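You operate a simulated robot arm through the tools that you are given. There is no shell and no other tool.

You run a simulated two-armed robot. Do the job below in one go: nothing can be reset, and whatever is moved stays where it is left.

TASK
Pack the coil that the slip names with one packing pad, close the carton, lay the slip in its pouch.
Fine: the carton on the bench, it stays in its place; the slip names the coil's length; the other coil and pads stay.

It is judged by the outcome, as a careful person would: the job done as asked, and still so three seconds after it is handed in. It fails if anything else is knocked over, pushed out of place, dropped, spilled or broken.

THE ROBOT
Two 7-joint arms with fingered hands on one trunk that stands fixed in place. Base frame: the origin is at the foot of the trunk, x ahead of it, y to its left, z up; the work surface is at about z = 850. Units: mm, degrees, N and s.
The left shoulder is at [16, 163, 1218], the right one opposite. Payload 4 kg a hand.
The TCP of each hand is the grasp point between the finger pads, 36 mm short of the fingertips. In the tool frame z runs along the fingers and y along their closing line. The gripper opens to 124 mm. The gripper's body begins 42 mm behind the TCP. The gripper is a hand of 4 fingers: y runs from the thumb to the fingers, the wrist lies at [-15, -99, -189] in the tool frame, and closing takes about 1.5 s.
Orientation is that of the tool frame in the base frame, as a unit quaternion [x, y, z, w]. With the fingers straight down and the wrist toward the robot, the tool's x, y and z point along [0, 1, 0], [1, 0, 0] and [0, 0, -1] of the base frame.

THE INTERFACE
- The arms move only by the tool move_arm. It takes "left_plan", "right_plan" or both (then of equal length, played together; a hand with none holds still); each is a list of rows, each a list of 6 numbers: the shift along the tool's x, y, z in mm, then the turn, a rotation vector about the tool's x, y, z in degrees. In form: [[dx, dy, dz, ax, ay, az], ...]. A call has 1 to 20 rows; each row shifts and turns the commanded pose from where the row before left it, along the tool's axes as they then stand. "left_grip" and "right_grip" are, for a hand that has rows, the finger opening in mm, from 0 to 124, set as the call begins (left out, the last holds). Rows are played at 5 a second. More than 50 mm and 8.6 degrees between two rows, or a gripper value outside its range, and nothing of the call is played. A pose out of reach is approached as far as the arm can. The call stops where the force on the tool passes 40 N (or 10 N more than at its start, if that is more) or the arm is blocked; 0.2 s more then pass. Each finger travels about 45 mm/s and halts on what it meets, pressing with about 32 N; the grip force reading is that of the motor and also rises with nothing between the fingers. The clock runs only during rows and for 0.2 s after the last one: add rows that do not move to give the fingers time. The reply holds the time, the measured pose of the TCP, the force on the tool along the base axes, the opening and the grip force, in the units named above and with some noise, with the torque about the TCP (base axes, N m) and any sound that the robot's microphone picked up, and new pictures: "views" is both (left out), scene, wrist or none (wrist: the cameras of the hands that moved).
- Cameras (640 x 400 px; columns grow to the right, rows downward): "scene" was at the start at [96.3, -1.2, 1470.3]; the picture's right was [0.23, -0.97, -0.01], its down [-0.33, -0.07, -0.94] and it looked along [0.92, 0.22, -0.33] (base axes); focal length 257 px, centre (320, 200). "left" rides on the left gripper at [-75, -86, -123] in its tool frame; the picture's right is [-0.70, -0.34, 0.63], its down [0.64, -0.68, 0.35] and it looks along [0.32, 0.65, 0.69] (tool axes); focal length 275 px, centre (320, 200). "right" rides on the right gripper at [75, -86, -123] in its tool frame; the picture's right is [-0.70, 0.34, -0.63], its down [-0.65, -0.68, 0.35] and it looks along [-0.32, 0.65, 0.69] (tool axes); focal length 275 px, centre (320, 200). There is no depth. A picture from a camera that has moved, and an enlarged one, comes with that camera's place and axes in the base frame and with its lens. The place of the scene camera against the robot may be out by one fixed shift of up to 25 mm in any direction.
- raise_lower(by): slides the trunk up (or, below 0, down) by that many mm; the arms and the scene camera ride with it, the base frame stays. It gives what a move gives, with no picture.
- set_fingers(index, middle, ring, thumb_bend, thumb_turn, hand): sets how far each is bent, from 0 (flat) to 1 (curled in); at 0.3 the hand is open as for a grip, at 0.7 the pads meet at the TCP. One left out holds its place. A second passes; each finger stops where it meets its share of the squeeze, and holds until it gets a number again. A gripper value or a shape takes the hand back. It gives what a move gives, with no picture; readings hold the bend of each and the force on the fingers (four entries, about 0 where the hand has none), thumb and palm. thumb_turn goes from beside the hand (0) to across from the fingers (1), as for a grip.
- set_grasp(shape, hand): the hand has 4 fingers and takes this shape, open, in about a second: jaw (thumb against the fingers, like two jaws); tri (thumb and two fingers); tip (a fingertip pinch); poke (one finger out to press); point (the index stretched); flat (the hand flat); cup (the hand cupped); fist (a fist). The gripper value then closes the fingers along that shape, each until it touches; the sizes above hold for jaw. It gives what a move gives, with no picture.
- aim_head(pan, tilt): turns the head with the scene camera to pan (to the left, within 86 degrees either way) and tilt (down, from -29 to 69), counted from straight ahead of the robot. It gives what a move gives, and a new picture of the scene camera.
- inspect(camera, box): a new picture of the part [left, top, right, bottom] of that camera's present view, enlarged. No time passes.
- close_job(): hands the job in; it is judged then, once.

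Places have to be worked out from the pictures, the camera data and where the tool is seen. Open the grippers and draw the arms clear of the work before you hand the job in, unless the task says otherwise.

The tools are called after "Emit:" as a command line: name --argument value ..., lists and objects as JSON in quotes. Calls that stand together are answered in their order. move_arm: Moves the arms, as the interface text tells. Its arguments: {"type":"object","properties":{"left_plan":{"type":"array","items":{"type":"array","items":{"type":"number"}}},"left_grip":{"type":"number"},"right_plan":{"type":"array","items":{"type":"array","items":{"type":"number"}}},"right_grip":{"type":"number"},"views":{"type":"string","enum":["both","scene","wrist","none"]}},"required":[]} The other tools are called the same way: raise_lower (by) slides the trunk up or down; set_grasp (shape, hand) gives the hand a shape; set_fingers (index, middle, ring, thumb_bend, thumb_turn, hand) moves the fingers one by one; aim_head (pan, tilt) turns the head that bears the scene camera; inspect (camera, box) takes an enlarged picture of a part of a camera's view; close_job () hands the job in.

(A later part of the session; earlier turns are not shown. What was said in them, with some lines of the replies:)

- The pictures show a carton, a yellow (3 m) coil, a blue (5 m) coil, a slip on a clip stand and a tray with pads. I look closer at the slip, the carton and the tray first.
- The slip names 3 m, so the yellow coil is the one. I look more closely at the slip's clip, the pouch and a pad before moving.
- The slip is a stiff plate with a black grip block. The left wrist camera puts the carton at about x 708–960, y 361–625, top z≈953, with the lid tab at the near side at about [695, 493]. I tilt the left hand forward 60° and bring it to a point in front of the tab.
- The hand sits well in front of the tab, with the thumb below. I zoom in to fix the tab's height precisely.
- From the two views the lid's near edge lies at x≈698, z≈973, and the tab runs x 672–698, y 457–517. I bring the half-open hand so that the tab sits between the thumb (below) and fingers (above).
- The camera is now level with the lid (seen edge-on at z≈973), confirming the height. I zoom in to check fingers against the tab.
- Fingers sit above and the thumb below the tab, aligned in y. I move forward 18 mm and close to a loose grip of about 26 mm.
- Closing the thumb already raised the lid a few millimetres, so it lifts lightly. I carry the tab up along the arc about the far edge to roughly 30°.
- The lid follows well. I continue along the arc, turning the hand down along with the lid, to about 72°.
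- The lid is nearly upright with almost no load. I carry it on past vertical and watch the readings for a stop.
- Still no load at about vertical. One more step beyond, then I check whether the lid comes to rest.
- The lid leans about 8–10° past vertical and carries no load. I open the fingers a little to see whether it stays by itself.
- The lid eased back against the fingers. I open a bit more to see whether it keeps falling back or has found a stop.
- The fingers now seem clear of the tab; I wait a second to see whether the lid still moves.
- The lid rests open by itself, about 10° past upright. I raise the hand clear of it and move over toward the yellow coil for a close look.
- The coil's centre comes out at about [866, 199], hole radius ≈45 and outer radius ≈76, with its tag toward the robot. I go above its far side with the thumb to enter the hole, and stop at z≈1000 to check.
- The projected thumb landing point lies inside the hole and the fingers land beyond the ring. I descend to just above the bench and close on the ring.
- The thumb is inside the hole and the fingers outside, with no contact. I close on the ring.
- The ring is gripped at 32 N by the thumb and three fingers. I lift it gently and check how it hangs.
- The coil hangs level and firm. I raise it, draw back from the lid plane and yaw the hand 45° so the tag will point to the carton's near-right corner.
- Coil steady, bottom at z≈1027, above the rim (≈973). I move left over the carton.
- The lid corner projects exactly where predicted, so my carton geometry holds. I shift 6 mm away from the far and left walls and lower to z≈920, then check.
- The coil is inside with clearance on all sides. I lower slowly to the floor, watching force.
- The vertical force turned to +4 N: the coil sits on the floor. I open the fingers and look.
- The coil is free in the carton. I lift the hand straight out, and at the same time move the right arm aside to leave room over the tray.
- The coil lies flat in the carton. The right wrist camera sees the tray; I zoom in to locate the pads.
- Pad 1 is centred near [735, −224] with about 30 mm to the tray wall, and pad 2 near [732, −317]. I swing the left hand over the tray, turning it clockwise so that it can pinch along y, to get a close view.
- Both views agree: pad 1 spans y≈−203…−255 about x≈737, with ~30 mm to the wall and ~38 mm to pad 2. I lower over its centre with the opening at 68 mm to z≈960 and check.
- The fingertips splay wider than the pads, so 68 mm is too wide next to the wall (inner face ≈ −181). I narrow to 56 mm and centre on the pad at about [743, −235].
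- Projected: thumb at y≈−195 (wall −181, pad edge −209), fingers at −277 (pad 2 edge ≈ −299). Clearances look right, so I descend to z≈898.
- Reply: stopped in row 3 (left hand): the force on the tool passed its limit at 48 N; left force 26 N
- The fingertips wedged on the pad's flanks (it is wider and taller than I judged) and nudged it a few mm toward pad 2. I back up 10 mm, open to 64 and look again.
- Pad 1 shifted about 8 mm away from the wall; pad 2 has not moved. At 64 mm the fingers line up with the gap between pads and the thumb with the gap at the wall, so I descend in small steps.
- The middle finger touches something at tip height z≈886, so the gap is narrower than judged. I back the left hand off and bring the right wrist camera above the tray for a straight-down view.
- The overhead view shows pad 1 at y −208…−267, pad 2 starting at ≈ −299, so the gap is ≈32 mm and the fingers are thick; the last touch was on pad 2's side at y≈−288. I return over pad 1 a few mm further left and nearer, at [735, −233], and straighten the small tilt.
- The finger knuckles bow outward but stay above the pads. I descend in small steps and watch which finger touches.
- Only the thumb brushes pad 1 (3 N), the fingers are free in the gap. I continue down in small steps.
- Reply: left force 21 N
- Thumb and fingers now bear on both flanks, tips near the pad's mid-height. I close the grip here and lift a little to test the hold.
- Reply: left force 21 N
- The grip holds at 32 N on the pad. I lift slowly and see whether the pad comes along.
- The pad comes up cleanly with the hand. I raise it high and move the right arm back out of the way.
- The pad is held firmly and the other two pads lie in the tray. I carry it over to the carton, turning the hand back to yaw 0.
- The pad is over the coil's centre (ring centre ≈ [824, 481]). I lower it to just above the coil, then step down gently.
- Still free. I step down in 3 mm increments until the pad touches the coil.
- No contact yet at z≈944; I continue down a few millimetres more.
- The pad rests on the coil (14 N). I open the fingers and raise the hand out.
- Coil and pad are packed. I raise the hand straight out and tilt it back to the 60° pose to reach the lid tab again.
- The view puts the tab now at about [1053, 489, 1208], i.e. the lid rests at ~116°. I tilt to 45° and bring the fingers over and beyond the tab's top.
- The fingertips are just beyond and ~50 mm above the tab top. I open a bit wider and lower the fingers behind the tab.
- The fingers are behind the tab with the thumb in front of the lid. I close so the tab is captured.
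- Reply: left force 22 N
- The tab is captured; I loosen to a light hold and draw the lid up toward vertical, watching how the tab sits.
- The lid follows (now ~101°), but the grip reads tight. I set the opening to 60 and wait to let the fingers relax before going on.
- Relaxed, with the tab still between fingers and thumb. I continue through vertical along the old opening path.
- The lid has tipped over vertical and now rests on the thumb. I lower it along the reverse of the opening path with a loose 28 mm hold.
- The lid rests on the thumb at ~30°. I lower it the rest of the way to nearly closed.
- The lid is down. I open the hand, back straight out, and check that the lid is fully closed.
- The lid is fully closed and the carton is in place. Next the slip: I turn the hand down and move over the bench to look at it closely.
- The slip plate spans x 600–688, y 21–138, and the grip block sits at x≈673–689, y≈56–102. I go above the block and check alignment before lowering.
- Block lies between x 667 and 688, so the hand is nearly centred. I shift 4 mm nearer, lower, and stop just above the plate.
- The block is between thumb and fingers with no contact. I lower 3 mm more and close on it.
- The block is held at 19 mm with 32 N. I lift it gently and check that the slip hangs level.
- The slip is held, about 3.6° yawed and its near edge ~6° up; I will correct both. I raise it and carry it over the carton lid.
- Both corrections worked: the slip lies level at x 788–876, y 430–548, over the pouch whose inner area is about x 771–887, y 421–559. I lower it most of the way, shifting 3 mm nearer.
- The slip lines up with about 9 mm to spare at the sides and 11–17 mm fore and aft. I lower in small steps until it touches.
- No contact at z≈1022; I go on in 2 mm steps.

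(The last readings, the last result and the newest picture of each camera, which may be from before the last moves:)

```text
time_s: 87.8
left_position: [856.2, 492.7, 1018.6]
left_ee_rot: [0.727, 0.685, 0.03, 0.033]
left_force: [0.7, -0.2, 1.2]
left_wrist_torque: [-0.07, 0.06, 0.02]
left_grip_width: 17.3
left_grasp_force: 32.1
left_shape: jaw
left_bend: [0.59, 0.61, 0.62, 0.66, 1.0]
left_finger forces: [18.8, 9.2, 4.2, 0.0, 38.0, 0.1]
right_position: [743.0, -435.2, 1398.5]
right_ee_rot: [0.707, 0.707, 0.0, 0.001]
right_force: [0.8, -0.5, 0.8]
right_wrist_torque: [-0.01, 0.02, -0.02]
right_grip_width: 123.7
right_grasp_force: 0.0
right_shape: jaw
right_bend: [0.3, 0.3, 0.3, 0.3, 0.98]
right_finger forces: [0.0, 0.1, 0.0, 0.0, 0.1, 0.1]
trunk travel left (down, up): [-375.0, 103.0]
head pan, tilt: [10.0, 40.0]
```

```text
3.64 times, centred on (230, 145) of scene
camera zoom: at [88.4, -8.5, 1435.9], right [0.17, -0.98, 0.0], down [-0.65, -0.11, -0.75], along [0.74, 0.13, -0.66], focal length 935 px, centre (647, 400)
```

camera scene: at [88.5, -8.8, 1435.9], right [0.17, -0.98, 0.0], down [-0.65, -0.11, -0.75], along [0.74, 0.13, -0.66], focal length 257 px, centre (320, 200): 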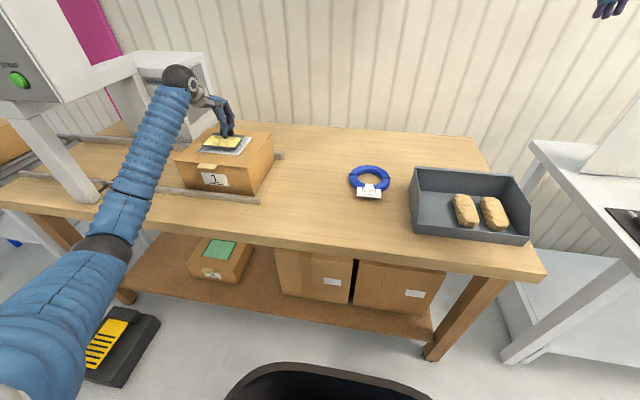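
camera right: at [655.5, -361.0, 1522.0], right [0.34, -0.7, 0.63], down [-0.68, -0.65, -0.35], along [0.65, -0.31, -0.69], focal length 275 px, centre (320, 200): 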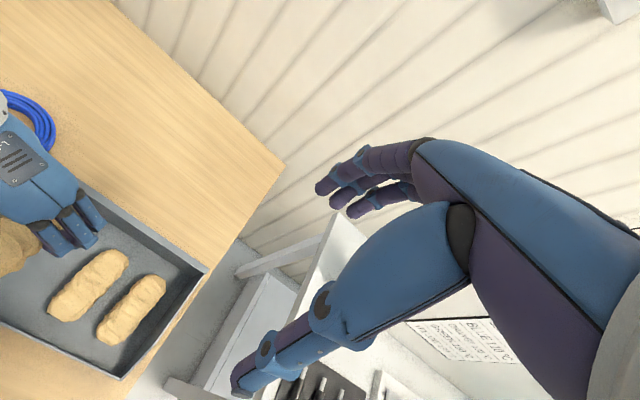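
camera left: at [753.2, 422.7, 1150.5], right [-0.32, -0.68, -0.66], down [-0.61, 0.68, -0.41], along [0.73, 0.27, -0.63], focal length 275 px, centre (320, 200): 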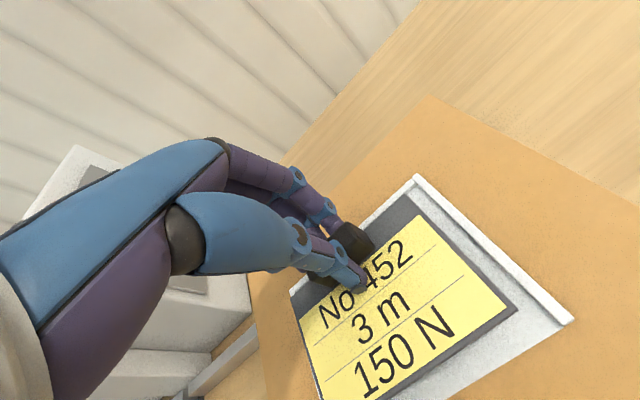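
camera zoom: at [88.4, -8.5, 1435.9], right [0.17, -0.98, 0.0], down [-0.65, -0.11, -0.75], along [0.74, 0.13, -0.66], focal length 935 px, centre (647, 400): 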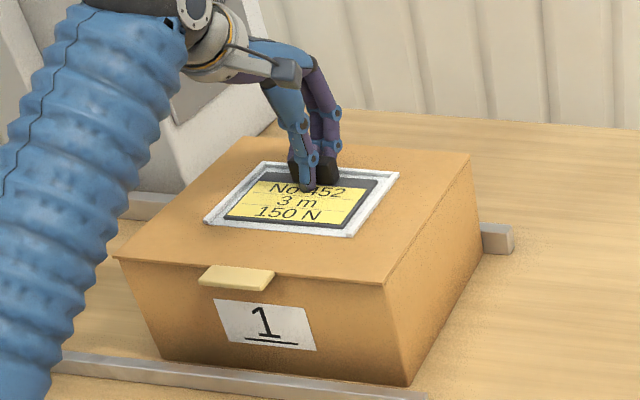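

The slip sits well inside the pouch frame and is just touching. I lower 1.5 mm more and open the fingers.

Emit:
move_arm --left_plan '[[0, -0.1, 1.5, 0, 0, 0], [0, 0, 0, 0, 0, 0]]' --views "none"

Emit:
move_arm --left_plan '[[0, 0, 0, 0, 0, 0], [0, 0, 0, 0, 0, 0], [0, 0, 0, 0, 0, 0], [0, 0, 0, 0, 0, 0]]' --left_grip 48

Emit:
inspect --camera "left" --box '[160, 100, 640, 400]'

```text
time_s: 88.4
left_position: [854.4, 492.8, 1017.7]
left_ee_rot: [0.728, 0.685, 0.03, 0.032]
left_force: [0.7, 0.1, 4.0]
left_wrist_torque: [-0.09, 0.17, -0.01]
left_grip_width: 16.9
left_grasp_force: 31.8
left_shape: jaw
left_bend: [0.59, 0.61, 0.62, 0.66, 1.0]
left_finger forces: [19.0, 9.3, 4.6, 0.0, 41.0, 0.1]
right_position: [742.4, -433.8, 1399.0]
right_ee_rot: [0.707, 0.707, -0.001, 0.0]
right_force: [0.6, 0.2, 0.3]
right_wrist_torque: [0.02, 0.01, -0.02]
right_grip_width: 123.7
right_grasp_force: 0.0
right_shape: jaw
right_bend: [0.3, 0.3, 0.3, 0.3, 0.98]
right_finger forces: [0.1, 0.0, 0.0, 0.0, 0.0, 0.0]
trunk travel left (down, up): [-375.0, 103.0]
head pan, tilt: [10.0, 40.0]
```

```text
time_s: 89.4
left_position: [855.1, 492.4, 1019.1]
left_ee_rot: [0.728, 0.684, 0.031, 0.033]
left_force: [3.7, -0.6, 11.1]
left_wrist_torque: [0.0, 0.07, 0.06]
left_grip_width: 43.6
left_grasp_force: 0.1
left_shape: jaw
left_bend: [0.47, 0.51, 0.49, 0.61, 1.0]
left_finger forces: [0.0, 0.0, 0.0, 0.0, 11.2, 0.0]
right_position: [742.6, -433.7, 1399.3]
right_ee_rot: [0.707, 0.707, 0.0, 0.0]
right_force: [-0.1, -0.1, 0.3]
right_wrist_torque: [0.0, -0.03, -0.01]
right_grip_width: 123.7
right_grasp_force: 0.0
right_shape: jaw
right_bend: [0.3, 0.3, 0.3, 0.3, 0.98]
right_finger forces: [0.0, 0.0, 0.0, 0.0, 0.1, 0.0]
trunk travel left (down, up): [-375.0, 103.0]
head pan, tilt: [10.0, 40.0]
camera scene: at [87.9, -9.2, 1435.9], right [0.17, -0.98, -0.01], down [-0.65, -0.11, -0.75], along [0.74, 0.13, -0.66], focal length 257 px, centre (320, 200)
camera left: at [753.7, 422.5, 1132.3], right [-0.32, -0.68, -0.66], down [-0.61, 0.68, -0.41], along [0.73, 0.27, -0.63], focal length 275 px, centre (320, 200)
```

scene: 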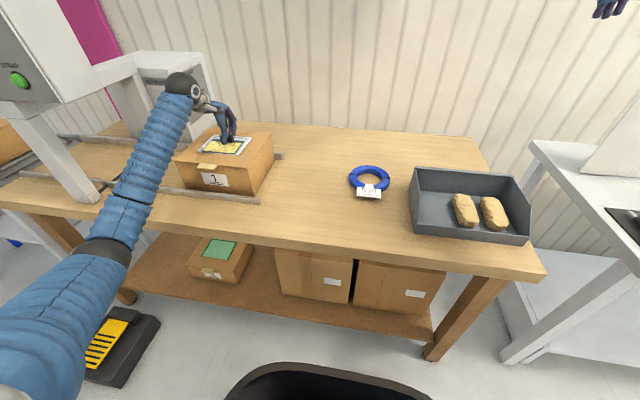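
left: 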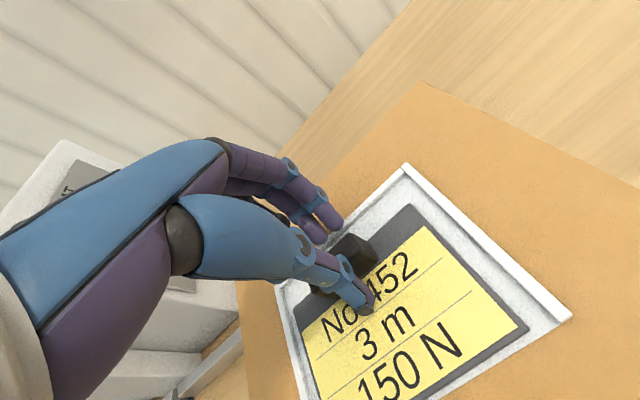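

```text
1.33 times, centred on (400, 250) of left
camera zoom: at [753.7, 422.5, 1132.3], right [-0.32, -0.68, -0.66], down [-0.61, 0.68, -0.41], along [0.73, 0.27, -0.63], focal length 367 px, centre (213, 133)
```

zoom: 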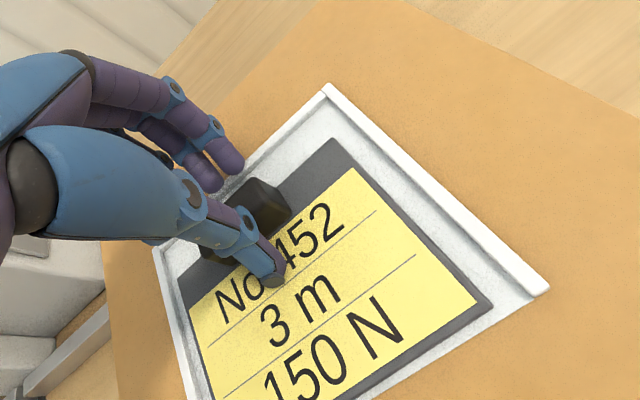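

The thumb pressed on the plate while opening and nudged it slightly toward the open side. I rise straight up off it and look.

Emit:
move_arm --left_plan '[[0, 2.4, -4.8, 0, 0, 0], [0, 1.3, -15, 0, 0, 0], [0, 3, -35, 0, 0, 0], [0, 3.5, -40, 0, 0, 0], [0, 0, 0, 0, 0, 0]]' --left_grip 44

Emit:
inspect --camera "left" --box '[260, 140, 620, 400]'

Emit:
inspect --camera "scene" --box '[170, 110, 290, 200]'

```text
time_s: 90.6
left_position: [857.9, 493.9, 1111.3]
left_ee_rot: [0.728, 0.684, 0.031, 0.032]
left_force: [0.5, -0.3, 1.3]
left_wrist_torque: [-0.02, 0.03, 0.02]
left_grip_width: 43.8
left_grasp_force: 0.1
left_shape: jaw
left_bend: [0.48, 0.52, 0.5, 0.6, 1.0]
left_finger forces: [0.1, 0.0, 0.1, 0.0, 0.0, 0.0]
right_position: [743.2, -434.1, 1398.9]
right_ee_rot: [0.707, 0.707, 0.0, 0.0]
right_force: [0.3, 0.0, 0.2]
right_wrist_torque: [0.03, -0.04, 0.01]
right_grip_width: 123.8
right_grasp_force: 0.0
right_shape: jaw
right_bend: [0.3, 0.3, 0.3, 0.3, 0.98]
right_finger forces: [0.0, 0.0, 0.1, 0.0, 0.0, 0.0]
trunk travel left (down, up): [-375.0, 103.0]
head pan, tilt: [10.0, 40.0]
camera scene: at [88.6, -8.1, 1435.8], right [0.17, -0.98, 0.0], down [-0.65, -0.11, -0.75], along [0.74, 0.13, -0.66], focal length 257 px, centre (320, 200)
camera left: at [755.7, 423.9, 1225.5], right [-0.32, -0.68, -0.66], down [-0.61, 0.68, -0.4], along [0.73, 0.27, -0.63], focal length 275 px, centre (320, 200)
```

scene: 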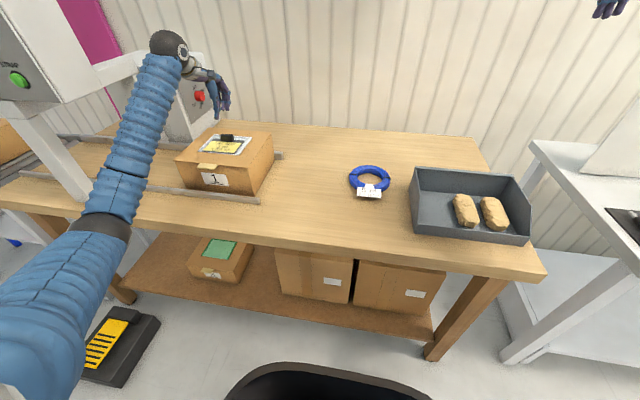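
left: 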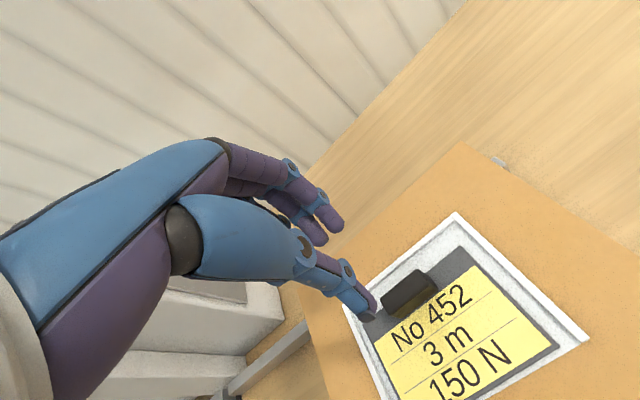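

```text
1.54 times, centred on (440, 270) of left
camera zoom: at [755.7, 423.9, 1225.5], right [-0.32, -0.68, -0.66], down [-0.61, 0.68, -0.4], along [0.73, 0.27, -0.63], focal length 424 px, centre (135, 92)
```

zoom: 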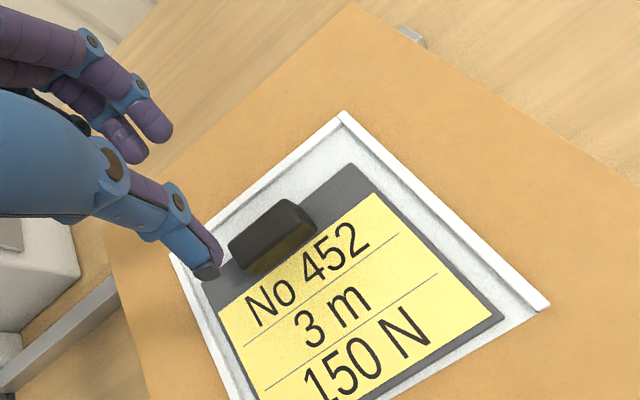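

```text
4.44 times, centred on (230, 155) of scene
camera zoom: at [88.6, -8.1, 1435.8], right [0.17, -0.98, 0.0], down [-0.65, -0.11, -0.75], along [0.74, 0.13, -0.66], focal length 1143 px, centre (720, 400)
```

zoom: 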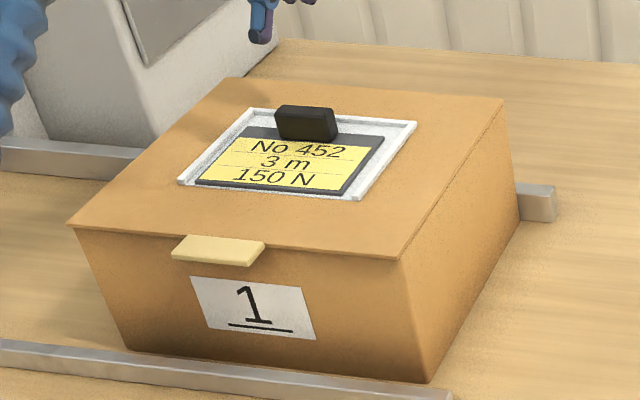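

The slip lies flat inside the pouch frame. I open the hand and withdraw both arms up and back.

Emit:
move_arm --left_plan '[[0, 4, -46, 0, 0, 0], [0, 4, -46, 0, 0, 0], [0, 4, -46, 0, 0, 0], [0, 4, -46, 0, 0, 0], [0, 4, -46, 0, 0, 0], [0, -45, 0, 0, 0, 0], [0, -45, 0, 0, 0, 0], [0, -45, 0, 0, 0, 0], [0, -45, 0, 0, 0, 0], [0, -45, 0, 0, 0, 0], [0, -45, 0, 0, 0, 0], [0, 0, 0, 0, 0, 0]]' --right_plan '[[0, 0, 0, 0, 0, 0], [0, 0, 0, 0, 0, 0], [0, 0, 0, 0, 0, 0], [0, 0, 0, 0, 0, 0], [0, 0, 0, 0, 0, 0], [0, -30, 0, 0, 0, 0], [0, -30, 0, 0, 0, 0], [0, -30, 0, 0, 0, 0], [0, -30, 0, 0, 0, 0], [0, 0, 0, 0, 0, 0], [0, 0, 0, 0, 0, 0], [0, 0, 0, 0, 0, 0]]' --left_grip 110

Emit:
inspect --camera "scene" --box '[160, 100, 300, 210]'

Emit:
inspect --camera "scene" --box '[320, 130, 560, 260]'

Emit:
inspect --camera "left" --box '[320, 120, 560, 330]'

```text
time_s: 93.2
left_position: [591.1, 508.3, 1317.9]
left_ee_rot: [0.727, 0.685, 0.03, 0.032]
left_force: [0.6, -0.2, -0.2]
left_wrist_torque: [-0.01, 0.03, 0.0]
left_grip_width: 109.7
left_grasp_force: 0.0
left_shape: jaw
left_bend: [0.31, 0.32, 0.32, 0.23, 0.98]
left_finger forces: [0.0, 0.1, 0.1, 0.0, 0.0, 0.0]
right_position: [623.6, -434.8, 1398.2]
right_ee_rot: [0.707, 0.707, -0.001, -0.001]
right_force: [-0.5, 0.0, -0.9]
right_wrist_torque: [0.02, 0.02, 0.0]
right_grip_width: 123.6
right_grasp_force: 0.0
right_shape: jaw
right_bend: [0.3, 0.3, 0.3, 0.3, 0.98]
right_finger forces: [0.0, 0.0, 0.1, 0.1, 0.0, 0.0]
trunk travel left (down, up): [-375.0, 103.0]
head pan, tilt: [10.0, 40.0]
camera scene: at [89.8, -9.1, 1435.7], right [0.17, -0.98, -0.01], down [-0.65, -0.11, -0.75], along [0.74, 0.13, -0.66], focal length 257 px, centre (320, 200)
camera right: at [539.2, -360.5, 1520.4], right [0.34, -0.7, 0.63], down [-0.68, -0.65, -0.34], along [0.65, -0.31, -0.69], focal length 275 px, centre (320, 200)
camera left: at [489.0, 438.6, 1433.0], right [-0.32, -0.68, -0.66], down [-0.61, 0.68, -0.4], along [0.73, 0.27, -0.63], focal length 275 px, centre (320, 200)
```

scene: 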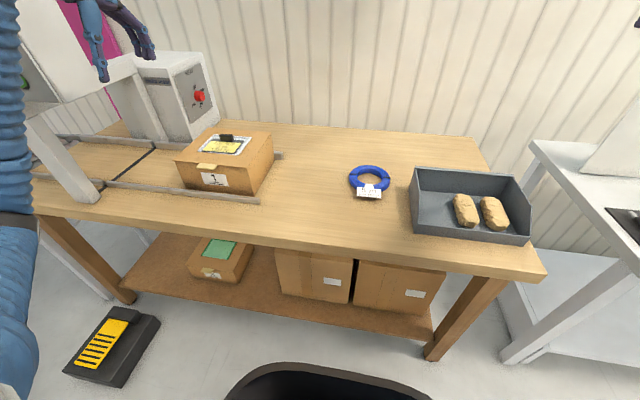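
right: 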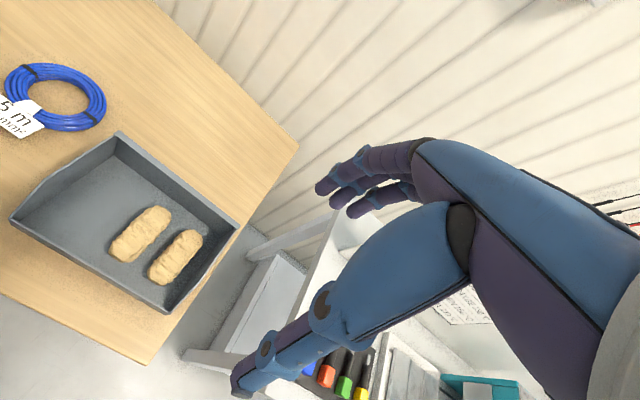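
left: 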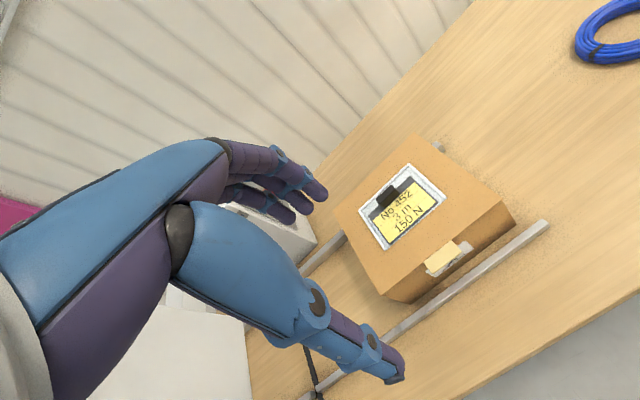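

```text
3.64 times, centred on (230, 155) of scene
camera zoom: at [89.8, -9.1, 1435.7], right [0.17, -0.98, -0.01], down [-0.65, -0.11, -0.75], along [0.74, 0.13, -0.66], focal length 935 px, centre (647, 364)
```

zoom: 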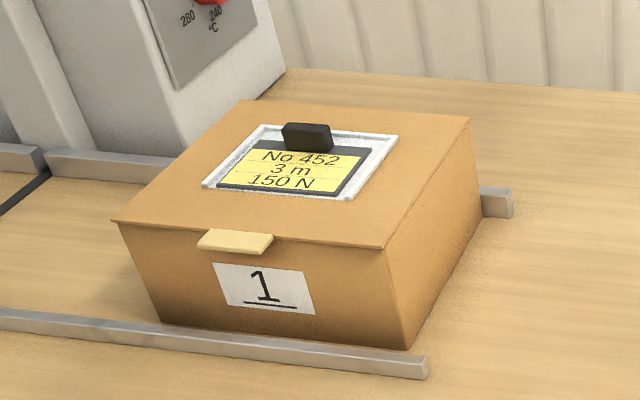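

```text
2.67 times, centred on (440, 195) of scene
camera zoom: at [89.8, -9.1, 1435.7], right [0.17, -0.98, -0.01], down [-0.65, -0.11, -0.75], along [0.74, 0.13, -0.66], focal length 686 px, centre (0, 213)
```

zoom: 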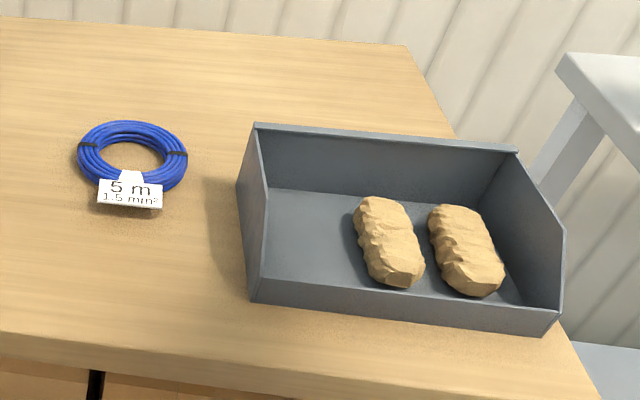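

```text
1.90 times, centred on (440, 225) of left
camera zoom: at [489.0, 438.6, 1433.0], right [-0.32, -0.68, -0.66], down [-0.61, 0.68, -0.4], along [0.73, 0.27, -0.63], focal length 524 px, centre (91, 152)
```

zoom: 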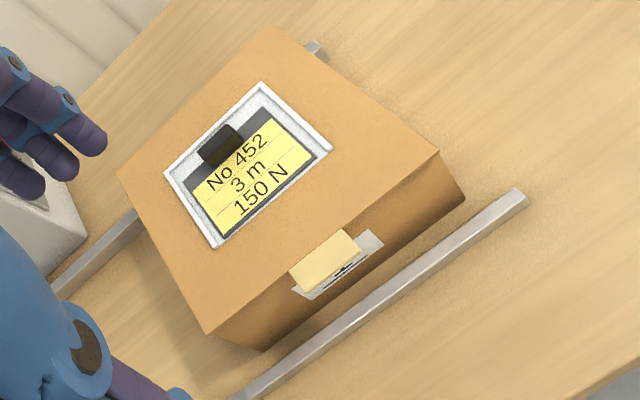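

Final check: the carton is closed and in its place, the slip lies in the pouch, the blue coil and the other two pads are in place, and both hands are open and clear. I hand the job in.

Emit:
close_job

```text
The job is handed in.
```

I packed the 3 m (yellow) coil with one pad on top, closed the carton and laid the slip in its pouch. The job is handed in, and I have no verdict on it yet.

- **Coil:** it lies flat on the carton floor, with the pad resting across it.
- **Carton:** the lid is fully shut. The last pictures show the carton where it stood at the start.
- **Slip:** it lies flat inside the pouch frame. My thumb nudged it toward the open side as I let go, so it sits about 6 mm off centre.
- **Other pads:** both are still lying in the tray. While I was gripping the first pad, my fingers pushed the one next to it by about 6 mm.
- **Blue coil:** I did not touch it.

Both hands are open and drawn clear of the bench.
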